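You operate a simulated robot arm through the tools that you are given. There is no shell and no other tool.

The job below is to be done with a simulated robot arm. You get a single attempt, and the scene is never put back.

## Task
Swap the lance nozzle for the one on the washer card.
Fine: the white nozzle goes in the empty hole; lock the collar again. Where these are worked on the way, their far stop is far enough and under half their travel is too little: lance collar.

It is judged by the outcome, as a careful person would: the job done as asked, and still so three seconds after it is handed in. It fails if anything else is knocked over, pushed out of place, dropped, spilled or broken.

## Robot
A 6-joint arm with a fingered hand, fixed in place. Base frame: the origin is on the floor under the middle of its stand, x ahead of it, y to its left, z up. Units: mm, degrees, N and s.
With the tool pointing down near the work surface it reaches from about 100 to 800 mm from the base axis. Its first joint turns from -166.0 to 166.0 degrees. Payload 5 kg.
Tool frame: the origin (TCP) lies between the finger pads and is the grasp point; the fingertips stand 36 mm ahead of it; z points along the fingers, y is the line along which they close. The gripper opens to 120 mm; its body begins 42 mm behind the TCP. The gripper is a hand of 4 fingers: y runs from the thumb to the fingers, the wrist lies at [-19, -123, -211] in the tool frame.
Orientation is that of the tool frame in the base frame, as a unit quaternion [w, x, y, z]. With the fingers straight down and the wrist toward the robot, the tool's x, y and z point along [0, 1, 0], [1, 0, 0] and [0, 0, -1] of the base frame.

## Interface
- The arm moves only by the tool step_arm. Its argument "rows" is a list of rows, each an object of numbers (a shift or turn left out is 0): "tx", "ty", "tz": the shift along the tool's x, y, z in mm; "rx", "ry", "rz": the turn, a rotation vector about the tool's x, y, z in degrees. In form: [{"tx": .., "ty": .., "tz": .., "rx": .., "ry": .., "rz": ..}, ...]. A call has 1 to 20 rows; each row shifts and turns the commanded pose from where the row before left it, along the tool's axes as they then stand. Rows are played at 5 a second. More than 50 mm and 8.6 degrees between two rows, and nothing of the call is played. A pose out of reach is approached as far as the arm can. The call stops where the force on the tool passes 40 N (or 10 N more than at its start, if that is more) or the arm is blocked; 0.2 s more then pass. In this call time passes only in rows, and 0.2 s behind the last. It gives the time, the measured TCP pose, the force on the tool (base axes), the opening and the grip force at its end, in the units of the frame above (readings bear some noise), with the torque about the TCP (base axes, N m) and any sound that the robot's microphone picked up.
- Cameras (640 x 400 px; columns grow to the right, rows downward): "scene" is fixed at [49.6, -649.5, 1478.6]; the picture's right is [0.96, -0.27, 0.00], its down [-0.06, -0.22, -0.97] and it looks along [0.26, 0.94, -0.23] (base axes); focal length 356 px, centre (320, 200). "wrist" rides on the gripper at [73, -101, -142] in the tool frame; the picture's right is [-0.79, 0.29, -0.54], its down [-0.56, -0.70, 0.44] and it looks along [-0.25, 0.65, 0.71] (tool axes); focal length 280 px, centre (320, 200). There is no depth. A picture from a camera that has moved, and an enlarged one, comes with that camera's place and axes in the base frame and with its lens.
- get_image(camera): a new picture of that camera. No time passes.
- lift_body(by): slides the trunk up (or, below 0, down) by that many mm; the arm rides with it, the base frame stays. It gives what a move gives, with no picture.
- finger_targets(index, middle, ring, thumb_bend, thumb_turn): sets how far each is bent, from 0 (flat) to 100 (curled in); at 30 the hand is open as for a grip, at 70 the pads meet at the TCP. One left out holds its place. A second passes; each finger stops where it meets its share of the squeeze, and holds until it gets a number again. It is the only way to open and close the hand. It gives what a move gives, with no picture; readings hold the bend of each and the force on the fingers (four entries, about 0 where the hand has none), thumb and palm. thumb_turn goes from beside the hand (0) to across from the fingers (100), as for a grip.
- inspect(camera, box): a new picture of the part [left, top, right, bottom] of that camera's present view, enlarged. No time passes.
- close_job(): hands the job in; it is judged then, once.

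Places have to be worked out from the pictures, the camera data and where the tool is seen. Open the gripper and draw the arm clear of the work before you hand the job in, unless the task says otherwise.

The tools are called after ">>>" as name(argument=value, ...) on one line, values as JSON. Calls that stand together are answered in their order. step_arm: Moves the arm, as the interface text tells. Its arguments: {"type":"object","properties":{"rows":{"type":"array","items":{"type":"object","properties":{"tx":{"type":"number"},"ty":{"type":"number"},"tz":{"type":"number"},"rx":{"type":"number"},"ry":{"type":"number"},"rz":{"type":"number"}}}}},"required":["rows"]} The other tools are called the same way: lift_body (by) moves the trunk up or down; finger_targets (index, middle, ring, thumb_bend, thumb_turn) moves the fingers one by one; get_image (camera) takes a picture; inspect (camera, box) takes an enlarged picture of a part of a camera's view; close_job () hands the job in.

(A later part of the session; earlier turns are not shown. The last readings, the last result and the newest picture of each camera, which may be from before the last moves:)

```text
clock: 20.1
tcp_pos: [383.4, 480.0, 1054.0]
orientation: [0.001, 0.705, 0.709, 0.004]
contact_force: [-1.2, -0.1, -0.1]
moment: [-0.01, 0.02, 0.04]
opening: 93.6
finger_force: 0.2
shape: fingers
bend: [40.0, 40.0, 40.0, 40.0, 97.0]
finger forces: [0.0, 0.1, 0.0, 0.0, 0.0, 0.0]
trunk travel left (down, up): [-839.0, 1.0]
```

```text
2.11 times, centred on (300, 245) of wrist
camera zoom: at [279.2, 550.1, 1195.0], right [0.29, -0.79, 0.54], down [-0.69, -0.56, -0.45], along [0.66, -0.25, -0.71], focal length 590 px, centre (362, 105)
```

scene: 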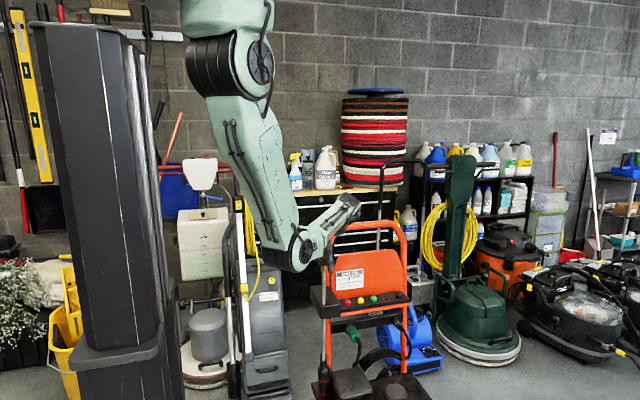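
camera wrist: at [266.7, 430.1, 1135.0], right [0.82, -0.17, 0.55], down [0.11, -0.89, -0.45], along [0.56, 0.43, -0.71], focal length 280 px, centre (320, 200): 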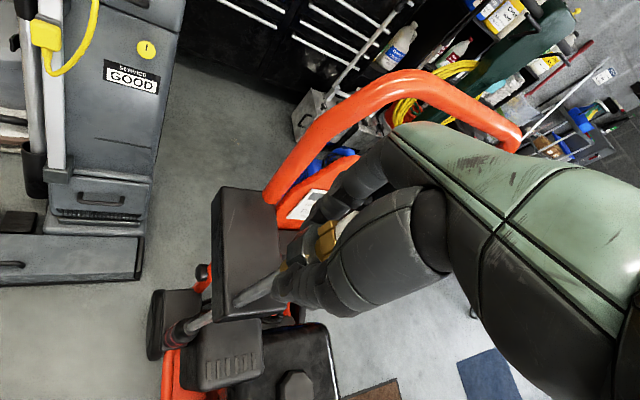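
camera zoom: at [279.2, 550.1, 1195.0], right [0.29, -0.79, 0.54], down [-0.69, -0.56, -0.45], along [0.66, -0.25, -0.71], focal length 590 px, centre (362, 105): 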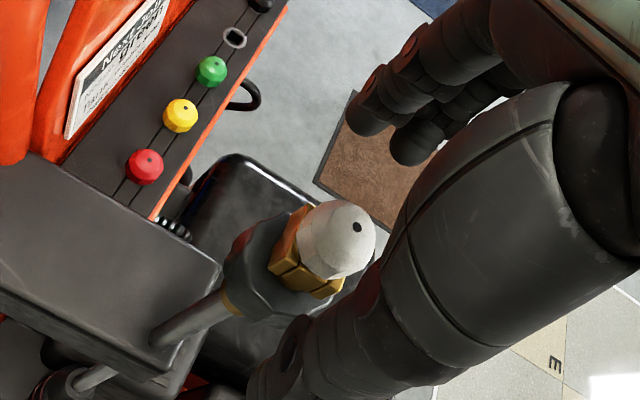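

Collar mark now faces right (+x) and stays there. Before gripping the nozzle I reconnoitre the rack with the empty hand to check reach and refine the hole position: up 62 mm, then over toward (665, 535) at a height clear of the arch.

>>> step_arm(rows=[{"tz": -31}, {"tz": -31}, {"ty": 40, "tx": 4}, {"ty": 40, "tx": 6}, {"ty": 40, "tx": 8}, {"ty": 40, "tx": 8}, {"ty": 40, "tx": 8}, {"ty": 40, "tx": 8}, {"ty": 40, "tx": 8}])

>>> get_image(camera="wrist")

>>> get_image(camera="scene")

```text
clock: 22.1
tcp_pos: [663.5, 532.4, 1116.7]
orientation: [0.001, 0.703, 0.711, 0.004]
contact_force: [0.6, -0.8, -0.9]
moment: [0.0, -0.01, 0.0]
opening: 94.4
finger_force: 0.0
shape: fingers
bend: [40.0, 40.0, 40.0, 40.0, 97.0]
finger forces: [0.0, 0.1, 0.1, 0.0, 0.0, 0.1]
trunk travel left (down, up): [-839.0, 1.0]
```

```text
taken
camera wrist: at [560.3, 602.3, 1257.4], right [0.29, -0.79, 0.54], down [-0.69, -0.57, -0.45], along [0.66, -0.24, -0.71], focal length 280 px, centre (320, 200)
```

wrist: 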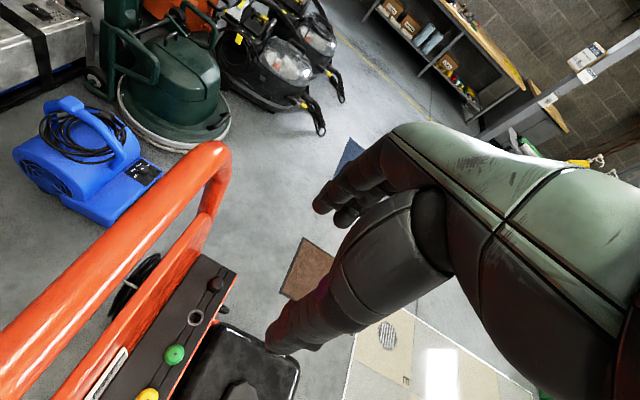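

```text
taken
```

scene: 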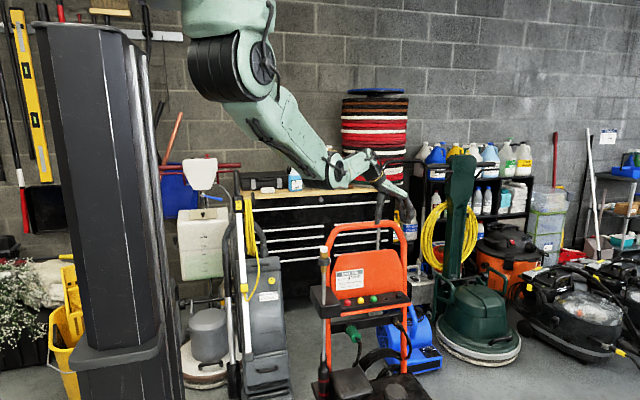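

Reach to above the hole is fine at this arm shape, so lowering the trunk will bring it to rack height. I set the working orientation (turn 10° toward radial, lean 8° so the hand stays clear of the panel) and lower the trunk 220 mm for a close look.

>>> step_arm(rows=[{"rz": -5}, {"rz": -5}, {"ry": 8}])

>>> lift_body(by=-220)

>>> get_image(camera="wrist")

>>> inspect(camera="scene", box=[320, 220, 440, 320])

```text
clock: 22.9
tcp_pos: [661.5, 531.5, 1118.2]
orientation: [-0.052, 0.637, 0.767, 0.05]
contact_force: [-0.2, -0.2, 0.5]
moment: [0.02, 0.0, 0.01]
opening: 94.2
finger_force: 0.0
shape: fingers
bend: [40.0, 40.0, 40.0, 40.0, 97.0]
finger forces: [0.1, 0.0, 0.1, 0.2, 0.1, 0.0]
trunk travel left (down, up): [-839.0, 1.0]
```

```text
clock: 25.3
tcp_pos: [660.7, 530.6, 896.7]
orientation: [-0.053, 0.636, 0.768, 0.048]
contact_force: [0.2, 0.3, -1.3]
moment: [0.02, -0.03, 0.01]
opening: 94.0
finger_force: 0.1
shape: fingers
bend: [40.0, 40.0, 40.0, 40.0, 97.0]
finger forces: [0.1, 0.0, 0.0, 0.0, 0.0, 0.0]
trunk travel left (down, up): [-619.0, 221.0]
```

```text
taken
camera wrist: at [550.9, 562.9, 1047.8], right [0.44, -0.79, 0.43], down [-0.59, -0.61, -0.52], along [0.67, -0.03, -0.74], focal length 280 px, centre (320, 200)
```

wrist: 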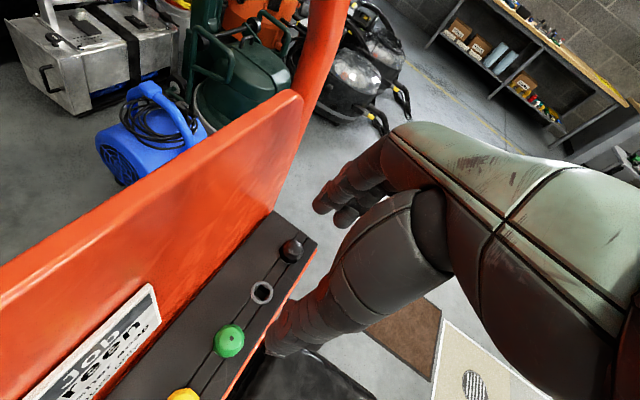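

```text
4.00 times, centred on (380, 270) of scene
camera zoom: at [49.6, -649.5, 1478.6], right [0.96, -0.27, 0.0], down [-0.06, -0.22, -0.97], along [0.26, 0.94, -0.23], focal length 1426 px, centre (80, -80)
```

zoom: 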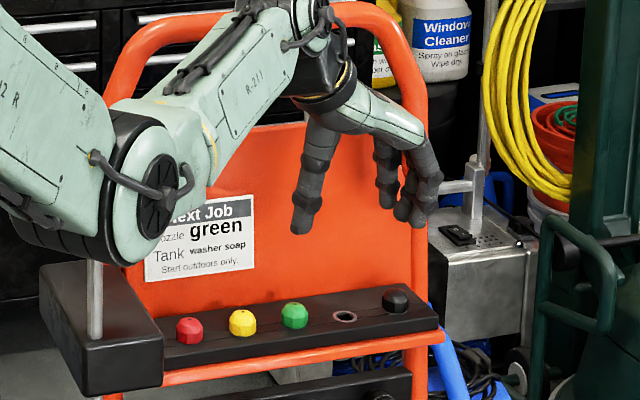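

The rack is in clear view now. I zoom on the hole and knobs to fix their coordinates.

>>> inspect(camera="wrist", box=[200, 220, 320, 360])

>>> inspect(camera="scene", box=[375, 285, 425, 320])

```text
2.86 times, centred on (260, 290) of wrist
camera zoom: at [550.9, 562.9, 1047.8], right [0.44, -0.79, 0.43], down [-0.59, -0.61, -0.52], along [0.67, -0.03, -0.74], focal length 801 px, centre (491, -57)
```

zoom: 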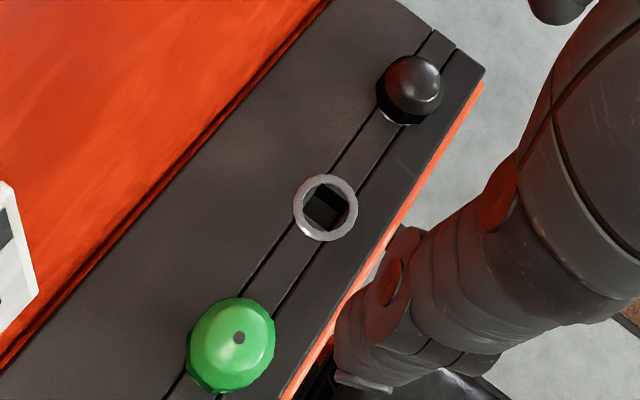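

```text
11.43 times, centred on (400, 302) of scene
camera zoom: at [49.6, -649.5, 1478.6], right [0.96, -0.27, 0.0], down [-0.06, -0.22, -0.97], along [0.26, 0.94, -0.23], focal length 4073 px, centre (-594, -971)
```

zoom: 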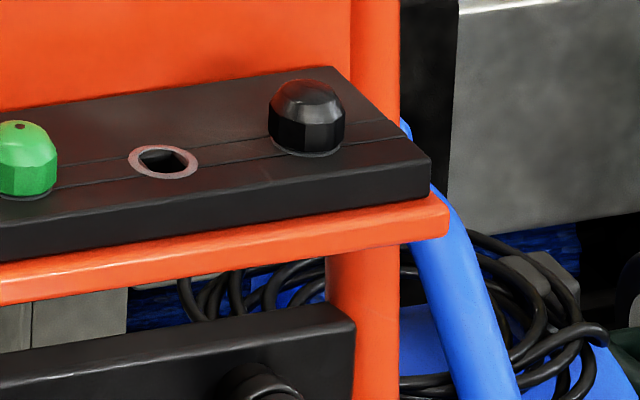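

The hole interior looks square; I zoom in tighter on it and on the green nozzle.

>>> inspect(camera="wrist", box=[245, 275, 280, 310])

>>> inspect(camera="wrist", box=[205, 315, 255, 365])

>>> inspect(camera="scene", box=[380, 293, 400, 308])

```text
11.43 times, centred on (262, 292) of wrist
camera zoom: at [550.9, 562.9, 1047.8], right [0.44, -0.79, 0.43], down [-0.59, -0.61, -0.52], along [0.67, -0.03, -0.74], focal length 3204 px, centre (977, -857)
```

zoom: 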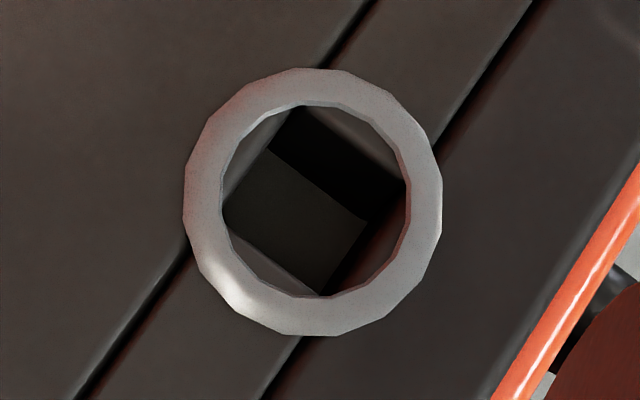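

```text
8.00 times, centred on (230, 340) of wrist
camera zoom: at [550.9, 562.9, 1047.8], right [0.44, -0.79, 0.43], down [-0.59, -0.61, -0.52], along [0.67, -0.03, -0.74], focal length 2243 px, centre (1040, -920)
```

zoom: 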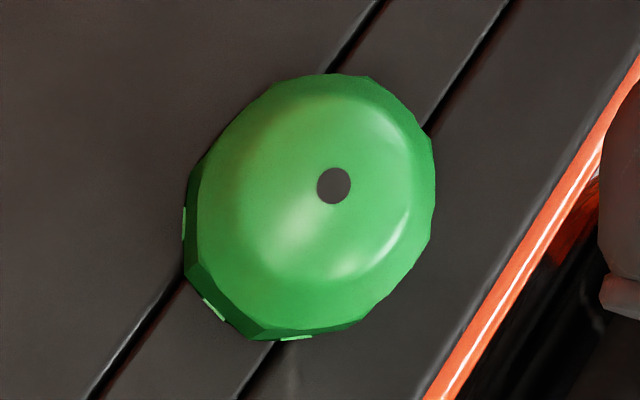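

```text
16.00 times, centred on (390, 300) of scene
camera zoom: at [49.6, -649.5, 1478.6], right [0.96, -0.27, 0.0], down [-0.06, -0.22, -0.97], along [0.26, 0.94, -0.23], focal length 5702 px, centre (-800, -1408)
```

zoom: 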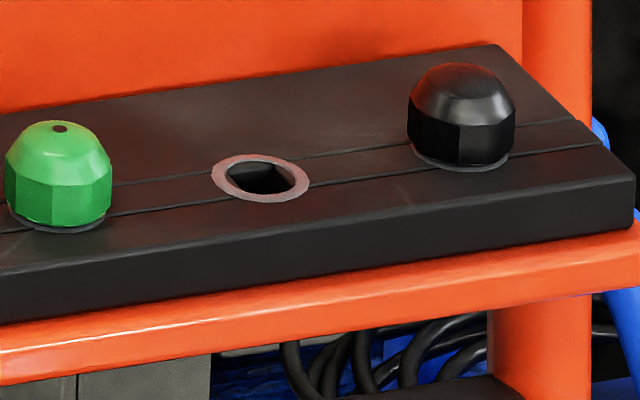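

Hole refined to (664.5, 545, surface z≈752.5) and green nozzle to (608.5, 545, top z≈775.5). I raise the trunk again and travel back to the lance keeping this hand orientation.

>>> lift_body(by=220)

>>> finger_targets(ring=90)

```text
clock: 27.6
tcp_pos: [661.5, 531.2, 1118.1]
orientation: [-0.052, 0.636, 0.768, 0.048]
contact_force: [-1.0, -0.5, 1.0]
moment: [0.03, -0.02, -0.01]
opening: 94.0
finger_force: 0.0
shape: fingers
bend: [40.0, 40.0, 40.0, 40.0, 97.0]
finger forces: [0.0, 0.1, 0.0, 0.0, 0.1, 0.0]
trunk travel left (down, up): [-839.0, 1.0]
```

```text
clock: 28.6
tcp_pos: [661.3, 531.6, 1117.2]
orientation: [-0.052, 0.637, 0.768, 0.048]
contact_force: [0.6, -0.6, 0.1]
moment: [-0.02, -0.01, -0.01]
opening: 94.0
finger_force: 0.1
shape: fingers
bend: [40.0, 40.0, 90.0, 40.0, 97.0]
finger forces: [0.1, 0.0, 0.1, 0.0, 0.1, 0.0]
trunk travel left (down, up): [-839.0, 1.0]
```

Now travel back: about (−285, −58, 0) in base, split into seven rows in tool axes.

>>> step_arm(rows=[{"tx": -0.57, "ty": -41.57, "tz": -0.34}, {"tx": -0.57, "ty": -41.57, "tz": -0.34}, {"tx": -0.57, "ty": -41.57, "tz": -0.34}, {"tx": -0.57, "ty": -41.57, "tz": -0.34}, {"tx": -0.57, "ty": -41.57, "tz": -0.34}, {"tx": -0.57, "ty": -41.57, "tz": -0.34}, {"tx": -0.57, "ty": -41.57, "tz": -0.34}])

>>> inspect(camera="scene", box=[290, 180, 370, 260])

>>> inspect(camera="wrist", box=[200, 180, 360, 360])

```text
clock: 30.2
tcp_pos: [374.2, 473.4, 1116.7]
orientation: [-0.052, 0.636, 0.768, 0.048]
contact_force: [-0.6, 0.4, -0.2]
moment: [0.03, -0.05, 0.01]
opening: 94.1
finger_force: 0.0
shape: fingers
bend: [40.0, 40.0, 90.0, 40.0, 97.0]
finger forces: [0.0, 0.0, 0.1, 0.0, 0.0, 0.1]
trunk travel left (down, up): [-839.0, 1.0]
```

```text
5.00 times, centred on (330, 220) of scene
camera zoom: at [49.6, -649.5, 1478.6], right [0.96, -0.27, 0.0], down [-0.06, -0.22, -0.97], along [0.26, 0.94, -0.23], focal length 1782 px, centre (270, 100)
```

zoom: 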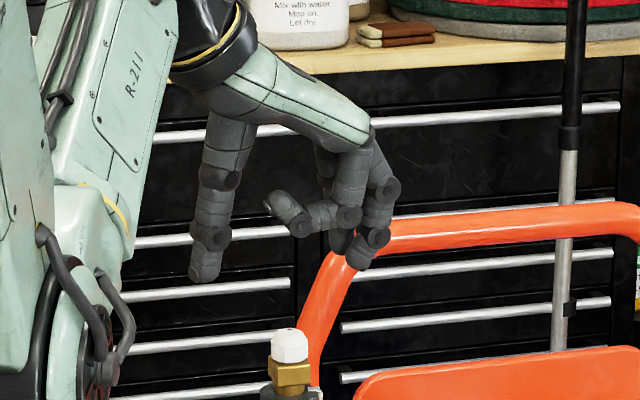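

```text
2.22 times, centred on (280, 270) of wrist
camera zoom: at [264.0, 504.5, 1267.0], right [0.44, -0.79, 0.43], down [-0.59, -0.61, -0.52], along [0.68, -0.03, -0.74], focal length 623 px, centre (409, 44)
```

zoom: 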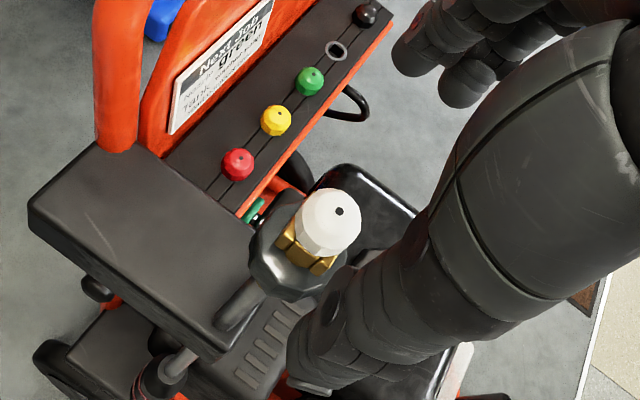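

Nozzle axis re-measures at (380.5, 479.5). I descend vertically to TCP (375.4, 473, 1050), so the fingertips straddle the white nozzle just above the brass block.

>>> step_arm(rows=[{"tx": -2.5, "ty": 0.2, "tz": 16.5}, {"tx": -2.5, "ty": 0.2, "tz": 16.5}, {"tx": -2.5, "ty": 0.2, "tz": 16.5}, {"tx": -2.5, "ty": 0.1, "tz": 16.4}])

>>> inspect(camera="scene", box=[300, 205, 360, 265])

>>> inspect(camera="wrist", box=[220, 180, 400, 360])

```text
clock: 31.2
tcp_pos: [377.8, 475.1, 1049.8]
orientation: [-0.053, 0.637, 0.767, 0.048]
contact_force: [0.7, -0.8, 0.0]
moment: [0.02, 0.03, -0.01]
opening: 94.2
finger_force: 0.0
shape: fingers
bend: [40.0, 40.0, 90.0, 40.0, 97.0]
finger forces: [0.0, 0.1, 0.0, 0.0, 0.1, 0.1]
trunk travel left (down, up): [-839.0, 1.0]
```

```text
6.67 times, centred on (330, 235) of scene
camera zoom: at [49.6, -649.5, 1478.6], right [0.96, -0.27, 0.0], down [-0.06, -0.22, -0.97], along [0.26, 0.94, -0.23], focal length 2376 px, centre (253, -33)
```

zoom: 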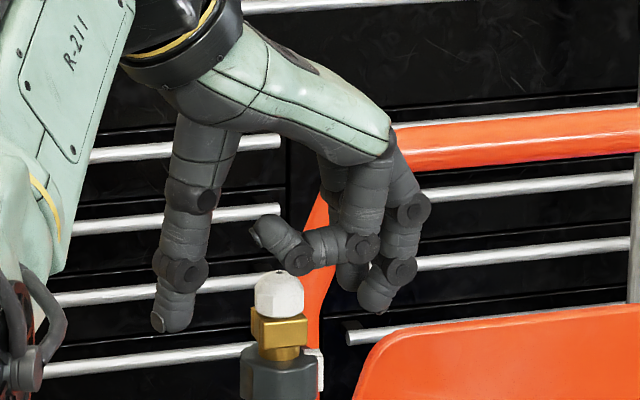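

```text
2.22 times, centred on (310, 270) of wrist
camera zoom: at [267.0, 505.1, 1200.4], right [0.44, -0.79, 0.43], down [-0.6, -0.61, -0.52], along [0.67, -0.03, -0.74], focal length 623 px, centre (342, 44)
```

zoom: 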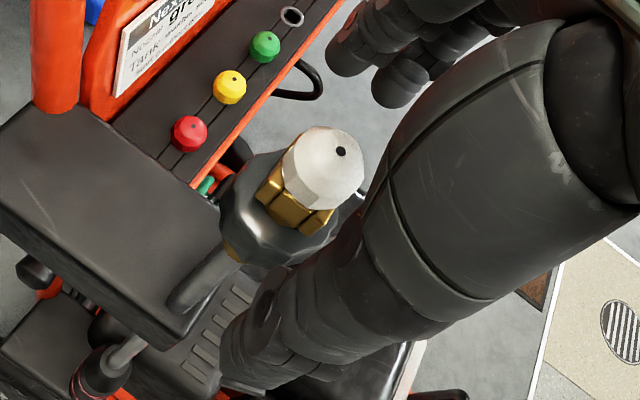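

The camera pose implies TCP ≈ (376.7, 473, 1050); thumb tip bottom is about z 1011, index a bit higher. I lower 2.5 mm and shift 1.3 mm, then close index, middle and thumb gently.

>>> step_arm(rows=[{"tx": -0.1, "ty": -1.3, "tz": 2.5}])

>>> finger_targets(index=58, middle=58, thumb_bend=62)

>>> inspect(camera="scene", box=[305, 220, 345, 260])

>>> inspect(camera="wrist", box=[240, 180, 400, 340])

```text
clock: 31.6
tcp_pos: [376.8, 474.7, 1048.4]
orientation: [-0.053, 0.637, 0.768, 0.047]
contact_force: [0.1, 0.2, -0.8]
moment: [0.0, 0.03, 0.03]
opening: 94.3
finger_force: 0.0
shape: fingers
bend: [40.0, 40.0, 90.0, 40.0, 97.0]
finger forces: [0.1, 0.0, 0.0, 0.0, 0.0, 0.0]
trunk travel left (down, up): [-839.0, 1.0]
```

```text
clock: 32.6
tcp_pos: [376.3, 472.9, 1049.5]
orientation: [-0.052, 0.637, 0.767, 0.048]
contact_force: [0.8, -0.2, 0.6]
moment: [0.0, -0.02, 0.0]
opening: 36.6
finger_force: 0.1
shape: fingers
bend: [57.0, 57.0, 90.0, 62.0, 97.0]
finger forces: [0.0, 0.0, 0.0, 0.0, 0.0, 0.0]
trunk travel left (down, up): [-839.0, 1.0]
```

```text
10.00 times, centred on (325, 240) of scene
camera zoom: at [49.6, -649.5, 1478.6], right [0.96, -0.27, 0.0], down [-0.06, -0.22, -0.97], along [0.26, 0.94, -0.23], focal length 3564 px, centre (270, -200)
```

zoom: 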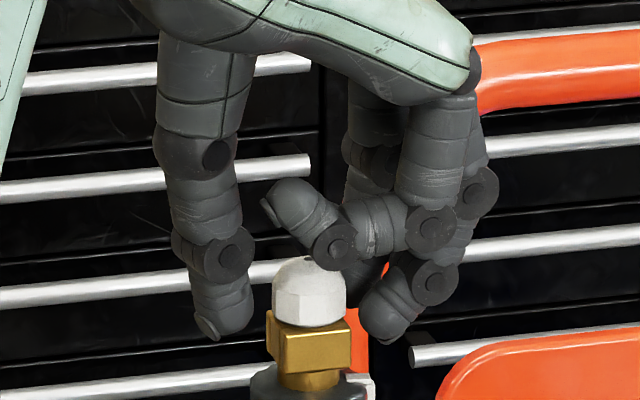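

```text
2.50 times, centred on (320, 260) of wrist
camera zoom: at [265.8, 505.1, 1198.2], right [0.44, -0.79, 0.43], down [-0.59, -0.61, -0.52], along [0.67, -0.03, -0.74], focal length 701 px, centre (320, 50)
```

zoom: 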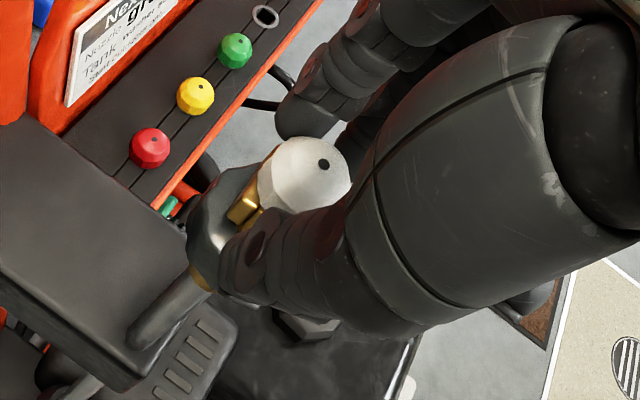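

The middle fingertip now sits slightly below the brass block top (~1005 vs 1011), so I raise the hand 4.5 mm before closing fully.

>>> step_arm(rows=[{"tx": 0.6, "tz": -4.5}])

>>> finger_targets(index=62, middle=62, thumb_bend=68)

>>> inspect(camera="scene", box=[305, 220, 345, 260])

>>> inspect(camera="wrist", box=[240, 180, 400, 340])

```text
clock: 33.0
tcp_pos: [376.2, 473.8, 1051.8]
orientation: [-0.052, 0.636, 0.768, 0.048]
contact_force: [-0.2, 0.4, 0.5]
moment: [0.03, 0.0, 0.03]
opening: 36.7
finger_force: 0.2
shape: fingers
bend: [57.0, 57.0, 90.0, 62.0, 97.0]
finger forces: [0.0, 0.0, 0.0, 0.0, 0.0, 0.0]
trunk travel left (down, up): [-839.0, 1.0]
```

```text
clock: 34.0
tcp_pos: [376.2, 473.5, 1052.7]
orientation: [-0.053, 0.637, 0.768, 0.047]
contact_force: [3.7, 0.3, 0.0]
moment: [0.01, -0.08, -0.02]
opening: 25.1
finger_force: 2.1
shape: fingers
bend: [59.0, 62.0, 90.0, 67.0, 97.0]
finger forces: [3.3, 0.4, 0.0, 0.1, 0.5, 0.1]
trunk travel left (down, up): [-839.0, 1.0]
```

```text
10.00 times, centred on (325, 240) of scene
camera zoom: at [49.6, -649.5, 1478.6], right [0.96, -0.27, 0.0], down [-0.06, -0.22, -0.97], along [0.26, 0.94, -0.23], focal length 3564 px, centre (270, -200)
```

zoom: 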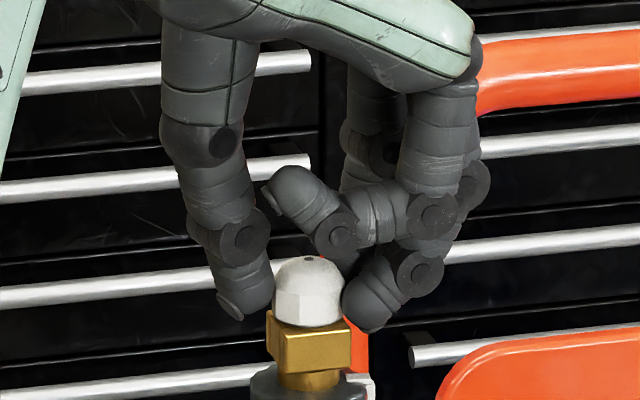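

```text
2.50 times, centred on (320, 260) of wrist
camera zoom: at [266.2, 505.0, 1202.6], right [0.44, -0.79, 0.43], down [-0.59, -0.61, -0.52], along [0.67, -0.03, -0.74], focal length 701 px, centre (320, 50)
```

zoom: 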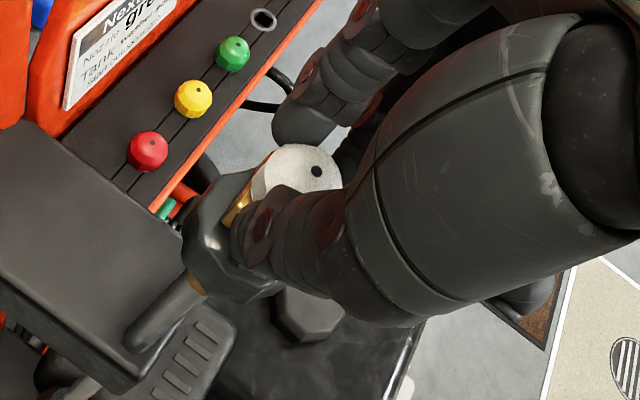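

Tips are now on the nozzle itself above the brass. I squeeze firmly.

>>> finger_targets(index=78, middle=78, thumb_bend=85)

>>> inspect(camera="scene", box=[305, 220, 345, 260])

>>> inspect(camera="wrist", box=[240, 180, 400, 340])

```text
clock: 35.0
tcp_pos: [376.4, 472.9, 1054.1]
orientation: [-0.052, 0.638, 0.767, 0.049]
contact_force: [3.1, -0.5, 3.0]
moment: [0.03, -0.09, 0.01]
opening: 4.3
finger_force: 0.8
shape: fingers
bend: [60.0, 71.0, 90.0, 83.0, 96.0]
finger forces: [0.0, 2.0, 0.1, 0.0, 0.0, 0.0]
trunk travel left (down, up): [-839.0, 1.0]
```

```text
10.00 times, centred on (325, 240) of scene
camera zoom: at [49.6, -649.5, 1478.6], right [0.96, -0.27, 0.0], down [-0.06, -0.22, -0.97], along [0.26, 0.94, -0.23], focal length 3564 px, centre (270, -200)
```

zoom: 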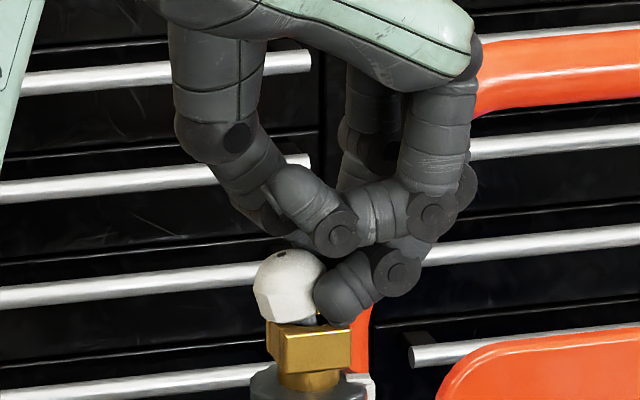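

```text
2.50 times, centred on (320, 260) of wrist
camera zoom: at [266.0, 504.7, 1203.1], right [0.44, -0.79, 0.43], down [-0.59, -0.61, -0.52], along [0.67, -0.03, -0.74], focal length 701 px, centre (320, 50)
```

zoom: 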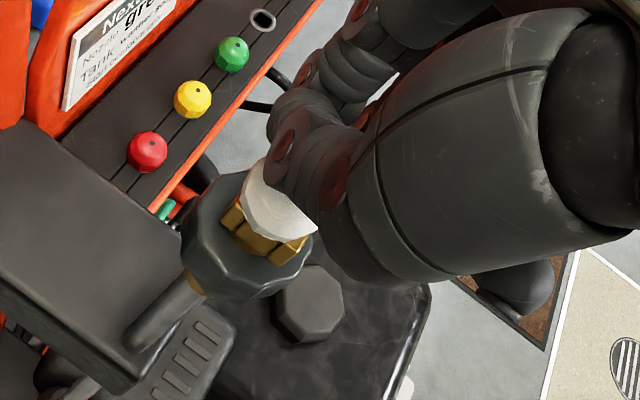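

The nozzle was squeezed out sideways (tilted toward the front) because thumb and index both bear behind its centre; only the middle finger presses it now (2 N). I first back the middle finger off so the nozzle can settle upright, and look.

>>> finger_targets(middle=60)

>>> inspect(camera="scene", box=[305, 220, 345, 260])

>>> inspect(camera="wrist", box=[240, 180, 400, 340])

```text
clock: 36.0
tcp_pos: [375.9, 473.8, 1053.0]
orientation: [-0.053, 0.637, 0.767, 0.048]
contact_force: [1.3, 1.2, 2.7]
moment: [0.06, -0.09, -0.04]
opening: 4.5
finger_force: 0.0
shape: fingers
bend: [60.0, 60.0, 90.0, 83.0, 96.0]
finger forces: [0.0, 0.0, 0.1, 0.0, 0.0, 0.1]
trunk travel left (down, up): [-839.0, 1.0]
```

```text
10.00 times, centred on (325, 240) of scene
camera zoom: at [49.6, -649.5, 1478.6], right [0.96, -0.27, 0.0], down [-0.06, -0.22, -0.97], along [0.26, 0.94, -0.23], focal length 3564 px, centre (270, -200)
```

zoom: 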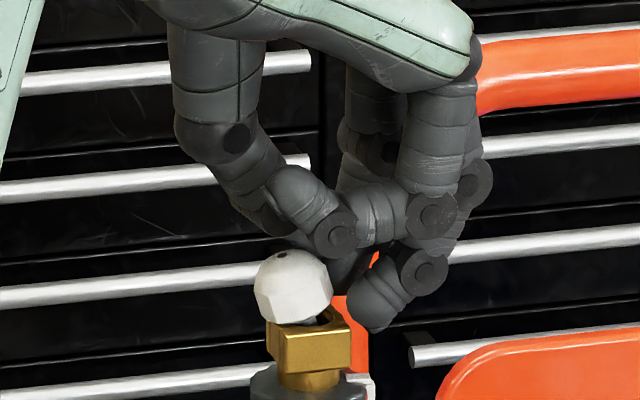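

```text
2.50 times, centred on (320, 260) of wrist
camera zoom: at [265.8, 504.7, 1202.8], right [0.44, -0.79, 0.43], down [-0.59, -0.61, -0.52], along [0.67, -0.03, -0.74], focal length 701 px, centre (320, 50)
```

zoom: 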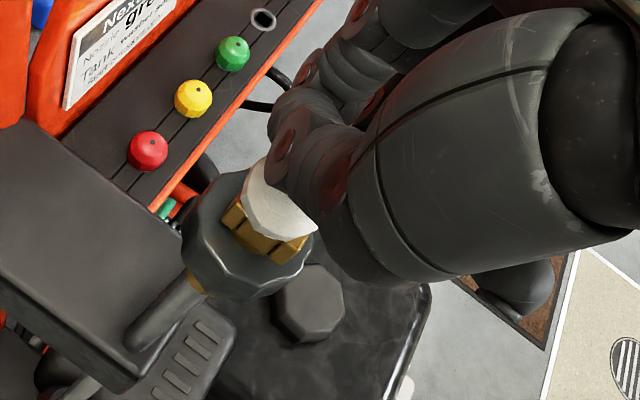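

The nozzle still leans, with its stem in the square socket; the thumb now rests over the back of its dome. I raise the hand straight up slowly to take the thumb off it.

>>> step_arm(rows=[{"tx": 0.7, "tz": -5}, {"tx": 0.7, "tz": -5}])

>>> inspect(camera="scene", box=[305, 220, 345, 260])

>>> inspect(camera="wrist", box=[240, 180, 400, 340])

```text
clock: 36.6
tcp_pos: [374.4, 473.9, 1063.5]
orientation: [-0.053, 0.637, 0.768, 0.048]
contact_force: [0.3, -0.2, 0.3]
moment: [-0.01, -0.03, 0.02]
opening: 4.3
finger_force: 0.1
shape: fingers
bend: [60.0, 60.0, 90.0, 83.0, 96.0]
finger forces: [0.1, 0.1, 0.1, 0.0, 0.0, 0.0]
trunk travel left (down, up): [-839.0, 1.0]
```

```text
10.00 times, centred on (325, 240) of scene
camera zoom: at [49.6, -649.5, 1478.6], right [0.96, -0.27, 0.0], down [-0.06, -0.22, -0.97], along [0.26, 0.94, -0.23], focal length 3564 px, centre (270, -200)
```

zoom: 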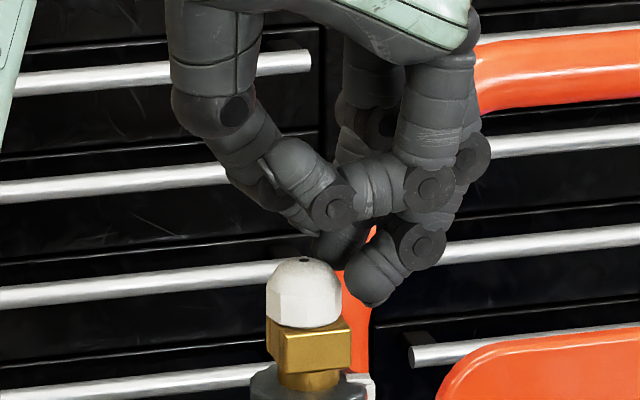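

```text
2.50 times, centred on (320, 260) of wrist
camera zoom: at [265.0, 504.8, 1212.4], right [0.44, -0.79, 0.43], down [-0.59, -0.61, -0.52], along [0.67, -0.03, -0.74], focal length 701 px, centre (320, 50)
```

zoom: 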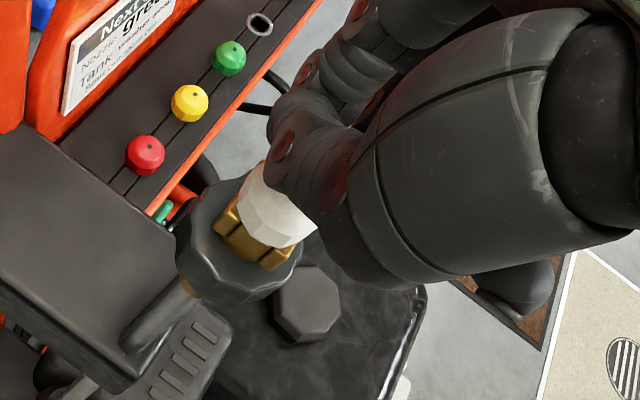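

The nozzle dropped back upright in its socket. I raise well clear, reopen thumb and index, and curl the middle finger out of the way, planning a direct thumb–index pinch.

>>> step_arm(rows=[{"tx": 2.2, "tz": -15}, {"tx": 2.2, "tz": -15}])

>>> finger_targets(index=45, middle=90, ring=90, thumb_bend=45)

>>> inspect(camera="scene", box=[300, 200, 360, 260])

>>> inspect(camera="wrist", box=[200, 180, 400, 380])

```text
clock: 37.2
tcp_pos: [374.9, 472.7, 1092.4]
orientation: [-0.052, 0.638, 0.767, 0.048]
contact_force: [-0.2, 0.3, 0.4]
moment: [0.0, 0.03, 0.0]
opening: 4.4
finger_force: 0.1
shape: fingers
bend: [60.0, 60.0, 90.0, 83.0, 96.0]
finger forces: [0.0, 0.1, 0.1, 0.0, 0.0, 0.1]
trunk travel left (down, up): [-839.0, 1.0]
```

```text
clock: 38.2
tcp_pos: [375.1, 473.3, 1093.1]
orientation: [-0.053, 0.637, 0.767, 0.047]
contact_force: [-1.0, 0.0, 0.1]
moment: [0.0, 0.01, -0.01]
opening: 79.1
finger_force: 0.1
shape: fingers
bend: [45.0, 90.0, 90.0, 45.0, 97.0]
finger forces: [0.1, 0.0, 0.0, 0.1, 0.0, 0.0]
trunk travel left (down, up): [-839.0, 1.0]
```

```text
6.67 times, centred on (330, 230) of scene
camera zoom: at [49.6, -649.5, 1478.6], right [0.96, -0.27, 0.0], down [-0.06, -0.22, -0.97], along [0.26, 0.94, -0.23], focal length 2376 px, centre (253, 0)
```

zoom: 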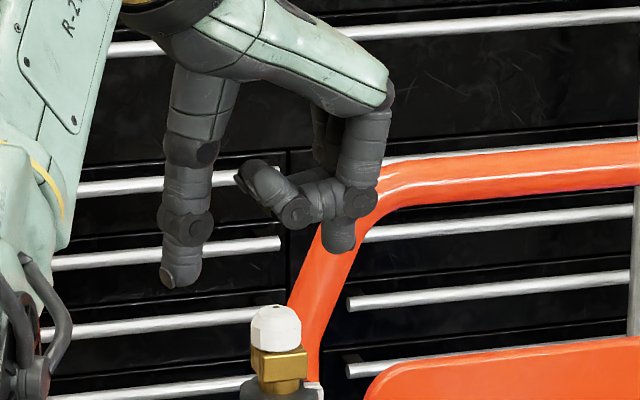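

```text
2.00 times, centred on (300, 280) of wrist
camera zoom: at [264.9, 504.2, 1243.1], right [0.44, -0.79, 0.43], down [-0.59, -0.61, -0.52], along [0.67, -0.03, -0.74], focal length 561 px, centre (360, 40)
```

zoom: 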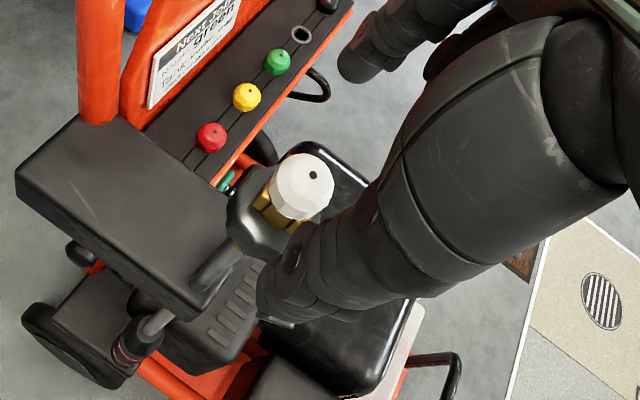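

Nozzle sits at about (379, 480). To know exactly where thumb and index lie sideways, I rotate the hand in the air so the scene camera looks along its closing line.

>>> step_arm(rows=[{"rz": -8}, {"rz": -8}, {"rz": -8}, {"rz": -8}, {"rz": -8}, {"rz": -8}, {"rz": -8}, {"rz": -7.3}])

>>> finger_targets(index=60, thumb_bend=60)

>>> inspect(camera="scene", box=[305, 205, 345, 245])

>>> get_image(camera="wrist")

```text
clock: 40.0
tcp_pos: [376.1, 473.7, 1092.5]
orientation: [-0.02, 0.139, 0.988, 0.069]
contact_force: [-0.4, 0.0, 0.6]
moment: [0.01, 0.0, -0.02]
opening: 78.8
finger_force: 0.1
shape: fingers
bend: [45.0, 90.0, 90.0, 45.0, 97.0]
finger forces: [0.1, 0.0, 0.0, 0.0, 0.0, 0.0]
trunk travel left (down, up): [-839.0, 1.0]
```

```text
clock: 41.0
tcp_pos: [374.7, 473.4, 1093.5]
orientation: [-0.02, 0.139, 0.988, 0.068]
contact_force: [0.8, -0.1, -0.6]
moment: [0.05, 0.0, -0.04]
opening: 35.0
finger_force: 0.1
shape: fingers
bend: [60.0, 90.0, 90.0, 60.0, 97.0]
finger forces: [0.0, 0.0, 0.0, 0.1, 0.0, 0.0]
trunk travel left (down, up): [-839.0, 1.0]
```

```text
10.00 times, centred on (325, 225) of scene
camera zoom: at [49.6, -649.5, 1478.6], right [0.96, -0.27, 0.0], down [-0.06, -0.22, -0.97], along [0.26, 0.94, -0.23], focal length 3564 px, centre (270, -50)
```

zoom: 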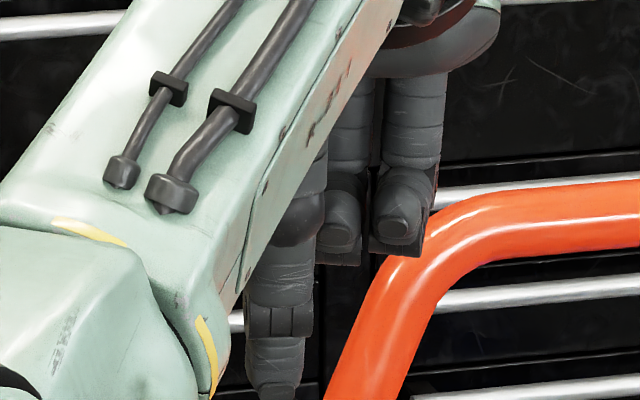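

```text
taken
camera wrist: at [280.0, 376.1, 1224.4], right [0.85, -0.02, 0.53], down [0.33, -0.76, -0.56], along [0.41, 0.65, -0.64], focal length 280 px, centre (320, 200)
```

wrist: 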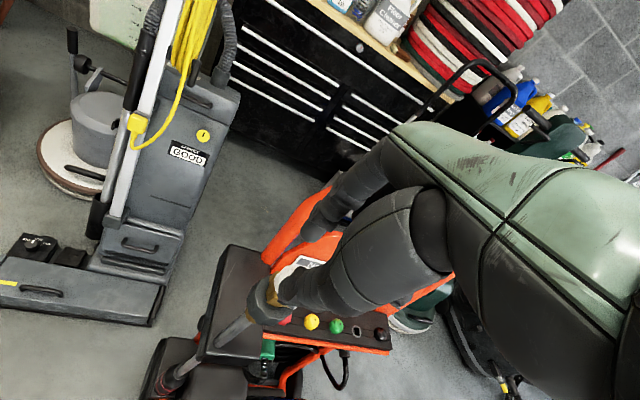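

Looking along the closing line, TCP projects at px 299: thumb tip lies at tool x≈+8, index ≈+6.4, middle ≈−15.5. So the nozzle should sit at tool x≈+7. I rotate back, reopen thumb and index, then go down with that offset.

>>> finger_targets(index=45, thumb_bend=45)

>>> step_arm(rows=[{"rz": 8}, {"rz": 8}, {"rz": 8}, {"rz": 8}, {"rz": 8}, {"rz": 8}, {"rz": 8}, {"rz": 7.3}, {"tx": -2.7, "ty": 1.2, "tz": 10.9}, {"tx": -2.7, "ty": 1.2, "tz": 10.9}])

>>> inspect(camera="scene", box=[300, 210, 360, 270])

>>> inspect(camera="wrist", box=[220, 180, 400, 360])

```text
clock: 42.0
tcp_pos: [376.2, 474.1, 1093.5]
orientation: [-0.02, 0.139, 0.988, 0.068]
contact_force: [0.7, -0.8, 0.1]
moment: [0.0, 0.02, 0.0]
opening: 78.9
finger_force: 0.0
shape: fingers
bend: [45.0, 90.0, 90.0, 45.0, 97.0]
finger forces: [0.1, 0.1, 0.1, 0.0, 0.0, 0.0]
trunk travel left (down, up): [-839.0, 1.0]
```

```text
clock: 44.2
tcp_pos: [377.4, 470.6, 1070.5]
orientation: [-0.053, 0.638, 0.767, 0.048]
contact_force: [0.7, 0.2, 0.1]
moment: [0.0, 0.0, 0.01]
opening: 78.9
finger_force: 0.0
shape: fingers
bend: [45.0, 90.0, 90.0, 45.0, 97.0]
finger forces: [0.1, 0.0, 0.0, 0.0, 0.0, 0.1]
trunk travel left (down, up): [-839.0, 1.0]
```

```text
6.67 times, centred on (330, 240) of scene
camera zoom: at [49.6, -649.5, 1478.6], right [0.96, -0.27, 0.0], down [-0.06, -0.22, -0.97], along [0.26, 0.94, -0.23], focal length 2376 px, centre (253, -67)
```

zoom: 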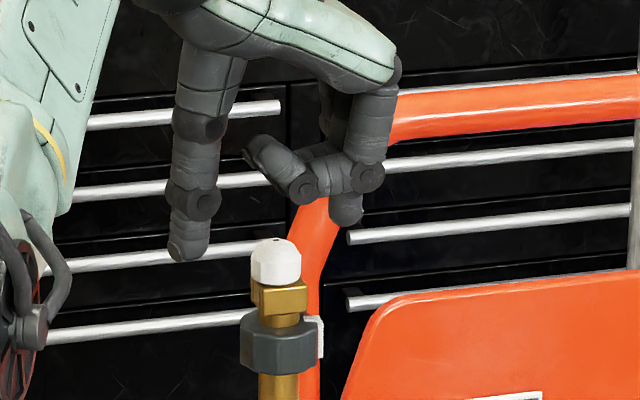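

```text
2.22 times, centred on (310, 270) of wrist
camera zoom: at [268.6, 502.7, 1221.2], right [0.44, -0.79, 0.43], down [-0.6, -0.61, -0.52], along [0.67, -0.03, -0.74], focal length 623 px, centre (342, 44)
```

zoom: 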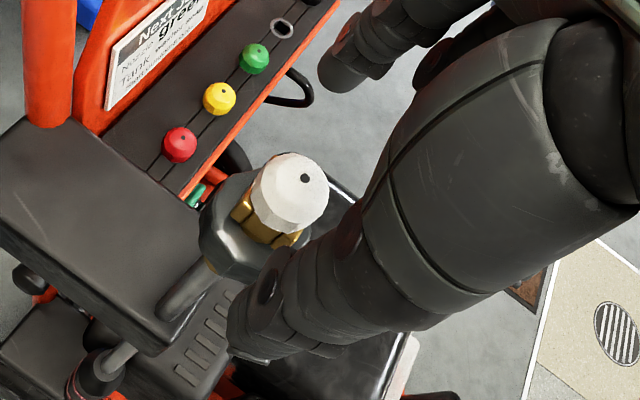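

TCP is on line; nozzle confirmed at (379, 480). I descend the remaining 23 mm and pre-close thumb and index to about 36 mm.

>>> step_arm(rows=[{"tx": -2.7, "ty": 1.2, "tz": 11.4}, {"tx": -2.7, "ty": 1.2, "tz": 11.4}])

>>> finger_targets(index=60, thumb_bend=60)

>>> inspect(camera="scene", box=[305, 220, 345, 260])

>>> inspect(camera="wrist", box=[240, 180, 400, 340])

```text
clock: 44.8
tcp_pos: [380.9, 470.7, 1046.9]
orientation: [-0.052, 0.638, 0.767, 0.048]
contact_force: [-0.4, -0.6, 0.4]
moment: [-0.03, 0.03, 0.02]
opening: 78.8
finger_force: 0.0
shape: fingers
bend: [45.0, 90.0, 90.0, 45.0, 97.0]
finger forces: [0.0, 0.1, 0.0, 0.0, 0.0, 0.0]
trunk travel left (down, up): [-839.0, 1.0]
```

```text
clock: 45.8
tcp_pos: [380.9, 470.8, 1047.2]
orientation: [-0.051, 0.636, 0.768, 0.048]
contact_force: [-0.2, -0.4, 0.5]
moment: [0.03, -0.01, 0.01]
opening: 35.0
finger_force: 0.1
shape: fingers
bend: [60.0, 90.0, 90.0, 60.0, 97.0]
finger forces: [0.0, 0.0, 0.0, 0.1, 0.1, 0.0]
trunk travel left (down, up): [-839.0, 1.0]
```

```text
10.00 times, centred on (325, 240) of scene
camera zoom: at [49.6, -649.5, 1478.6], right [0.96, -0.27, 0.0], down [-0.06, -0.22, -0.97], along [0.26, 0.94, -0.23], focal length 3564 px, centre (270, -200)
```

zoom: 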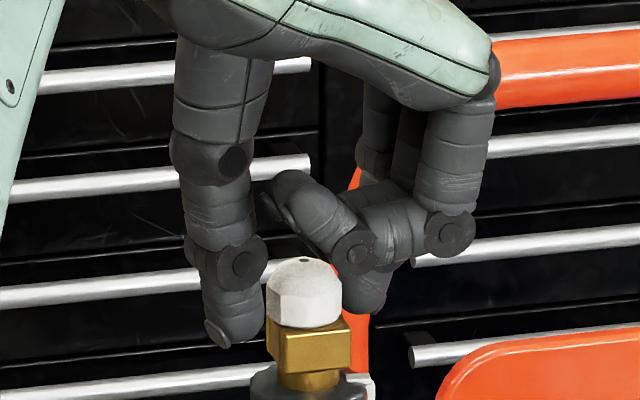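

```text
2.50 times, centred on (320, 260) of wrist
camera zoom: at [271.1, 501.0, 1197.2], right [0.44, -0.79, 0.43], down [-0.59, -0.61, -0.52], along [0.67, -0.03, -0.74], focal length 701 px, centre (320, 50)
```

zoom: 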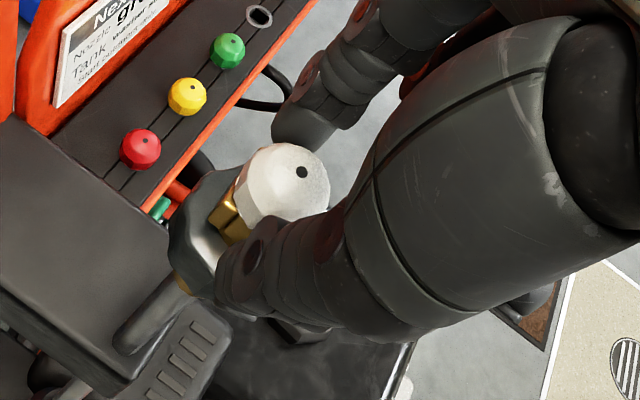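

Thumb and index flank the nozzle at the right height, aligned with its centre. I raise 1.5 mm and close gently to contact.

>>> step_arm(rows=[{"tx": 0.2, "tz": -1.5}])

>>> finger_targets(index=65, thumb_bend=65)

>>> inspect(camera="scene", box=[305, 220, 345, 260])

>>> inspect(camera="wrist", box=[240, 180, 400, 340])

```text
clock: 46.2
tcp_pos: [381.5, 469.8, 1049.3]
orientation: [-0.051, 0.637, 0.768, 0.047]
contact_force: [0.9, 0.9, -0.6]
moment: [0.02, 0.01, 0.01]
opening: 35.0
finger_force: 0.2
shape: fingers
bend: [60.0, 90.0, 90.0, 60.0, 97.0]
finger forces: [0.0, 0.0, 0.0, 0.1, 0.0, 0.0]
trunk travel left (down, up): [-839.0, 1.0]
```

```text
clock: 47.2
tcp_pos: [380.6, 470.7, 1048.4]
orientation: [-0.052, 0.637, 0.768, 0.048]
contact_force: [1.6, -0.7, -0.5]
moment: [0.0, -0.04, 0.02]
opening: 27.0
finger_force: 2.6
shape: fingers
bend: [62.0, 90.0, 90.0, 63.0, 97.0]
finger forces: [2.3, 0.0, 0.0, 0.1, 1.9, 0.0]
trunk travel left (down, up): [-839.0, 1.0]
```

```text
10.00 times, centred on (325, 240) of scene
camera zoom: at [49.6, -649.5, 1478.6], right [0.96, -0.27, 0.0], down [-0.06, -0.22, -0.97], along [0.26, 0.94, -0.23], focal length 3564 px, centre (270, -200)
```

zoom: 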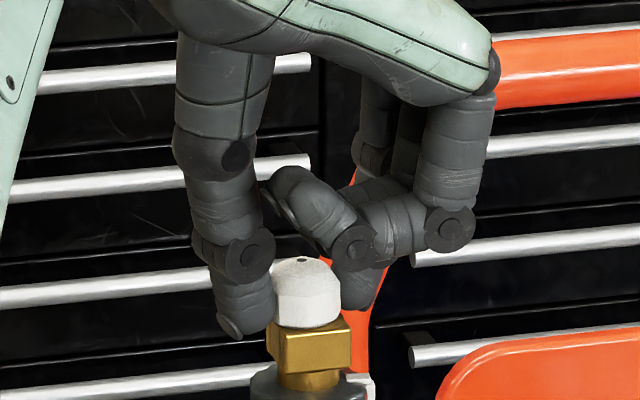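

```text
2.50 times, centred on (320, 260) of wrist
camera zoom: at [271.2, 501.3, 1198.6], right [0.44, -0.79, 0.43], down [-0.59, -0.61, -0.52], along [0.67, -0.03, -0.74], focal length 701 px, centre (320, 50)
```

zoom: 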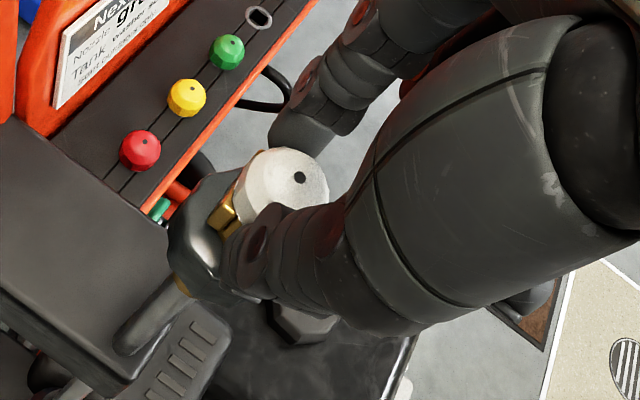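

Balanced contact (2.3 N / 1.9 N, opening 27). I firm up the pinch a little more.

>>> finger_targets(index=69, thumb_bend=70)

>>> inspect(camera="scene", box=[305, 220, 345, 260])

>>> inspect(camera="wrist", box=[240, 180, 400, 340])

```text
clock: 48.2
tcp_pos: [381.0, 470.2, 1048.4]
orientation: [-0.052, 0.636, 0.768, 0.048]
contact_force: [0.6, 0.5, -0.7]
moment: [-0.02, -0.01, 0.01]
opening: 25.3
finger_force: 6.0
shape: fingers
bend: [63.0, 90.0, 90.0, 65.0, 97.0]
finger forces: [5.8, 0.0, 0.0, 0.0, 6.0, 0.0]
trunk travel left (down, up): [-839.0, 1.0]
```

```text
10.00 times, centred on (325, 240) of scene
camera zoom: at [49.6, -649.5, 1478.6], right [0.96, -0.27, 0.0], down [-0.06, -0.22, -0.97], along [0.26, 0.94, -0.23], focal length 3564 px, centre (270, -200)
```

zoom: 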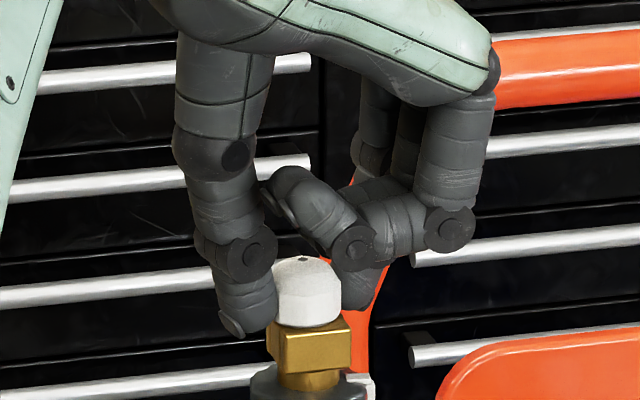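

```text
2.50 times, centred on (320, 260) of wrist
camera zoom: at [271.1, 501.2, 1198.6], right [0.44, -0.79, 0.43], down [-0.59, -0.61, -0.52], along [0.67, -0.03, -0.74], focal length 701 px, centre (320, 50)
```

zoom: 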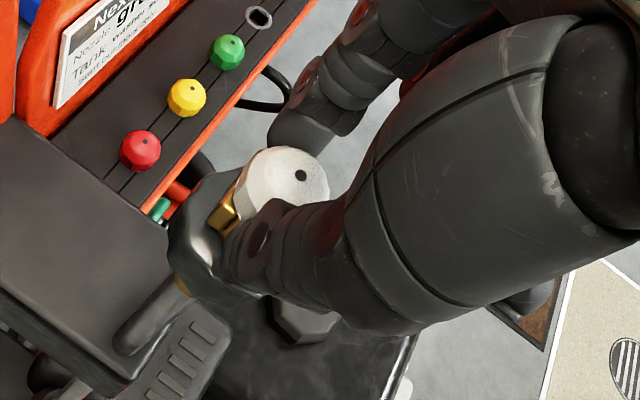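

Stable and upright at 6 N. A bit more squeeze, then lift slowly a few mm and check it comes along.

>>> finger_targets(index=73, thumb_bend=75)

>>> step_arm(rows=[{"tx": 0.4, "tz": -3}, {"tx": 0.4, "tz": -3}])

>>> inspect(camera="scene", box=[305, 220, 345, 260])

>>> inspect(camera="wrist", box=[240, 180, 400, 340])

```text
clock: 49.2
tcp_pos: [381.3, 470.7, 1048.4]
orientation: [-0.052, 0.636, 0.768, 0.048]
contact_force: [-0.2, 0.3, -0.7]
moment: [0.01, 0.01, -0.02]
opening: 24.4
finger_force: 9.9
shape: fingers
bend: [59.0, 90.0, 90.0, 69.0, 97.0]
finger forces: [9.7, 0.0, 0.0, 0.0, 9.9, 0.0]
trunk travel left (down, up): [-839.0, 1.0]
```

```text
clock: 49.8
tcp_pos: [381.4, 470.4, 1055.2]
orientation: [-0.053, 0.637, 0.767, 0.047]
contact_force: [-0.2, 0.5, -0.2]
moment: [-0.03, 0.0, 0.0]
opening: 24.2
finger_force: 10.2
shape: fingers
bend: [59.0, 90.0, 90.0, 69.0, 97.0]
finger forces: [9.7, 0.0, 0.0, 0.1, 9.9, 0.0]
trunk travel left (down, up): [-839.0, 1.0]
```

```text
10.00 times, centred on (325, 240) of scene
camera zoom: at [49.6, -649.5, 1478.6], right [0.96, -0.27, 0.0], down [-0.06, -0.22, -0.97], along [0.26, 0.94, -0.23], focal length 3564 px, centre (270, -200)
```

zoom: 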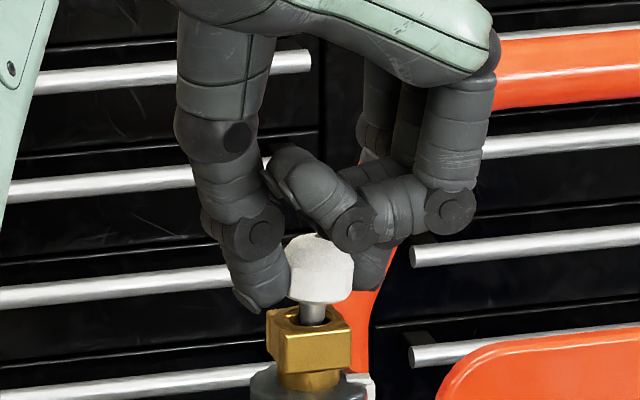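

```text
2.50 times, centred on (320, 260) of wrist
camera zoom: at [271.2, 501.3, 1205.2], right [0.44, -0.79, 0.43], down [-0.59, -0.61, -0.52], along [0.67, -0.03, -0.74], focal length 701 px, centre (320, 50)
```

zoom: 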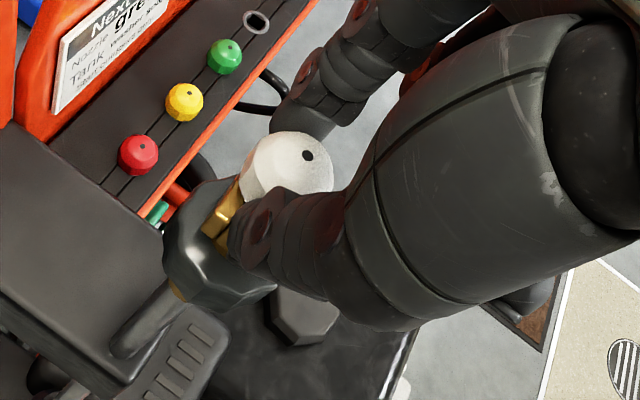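

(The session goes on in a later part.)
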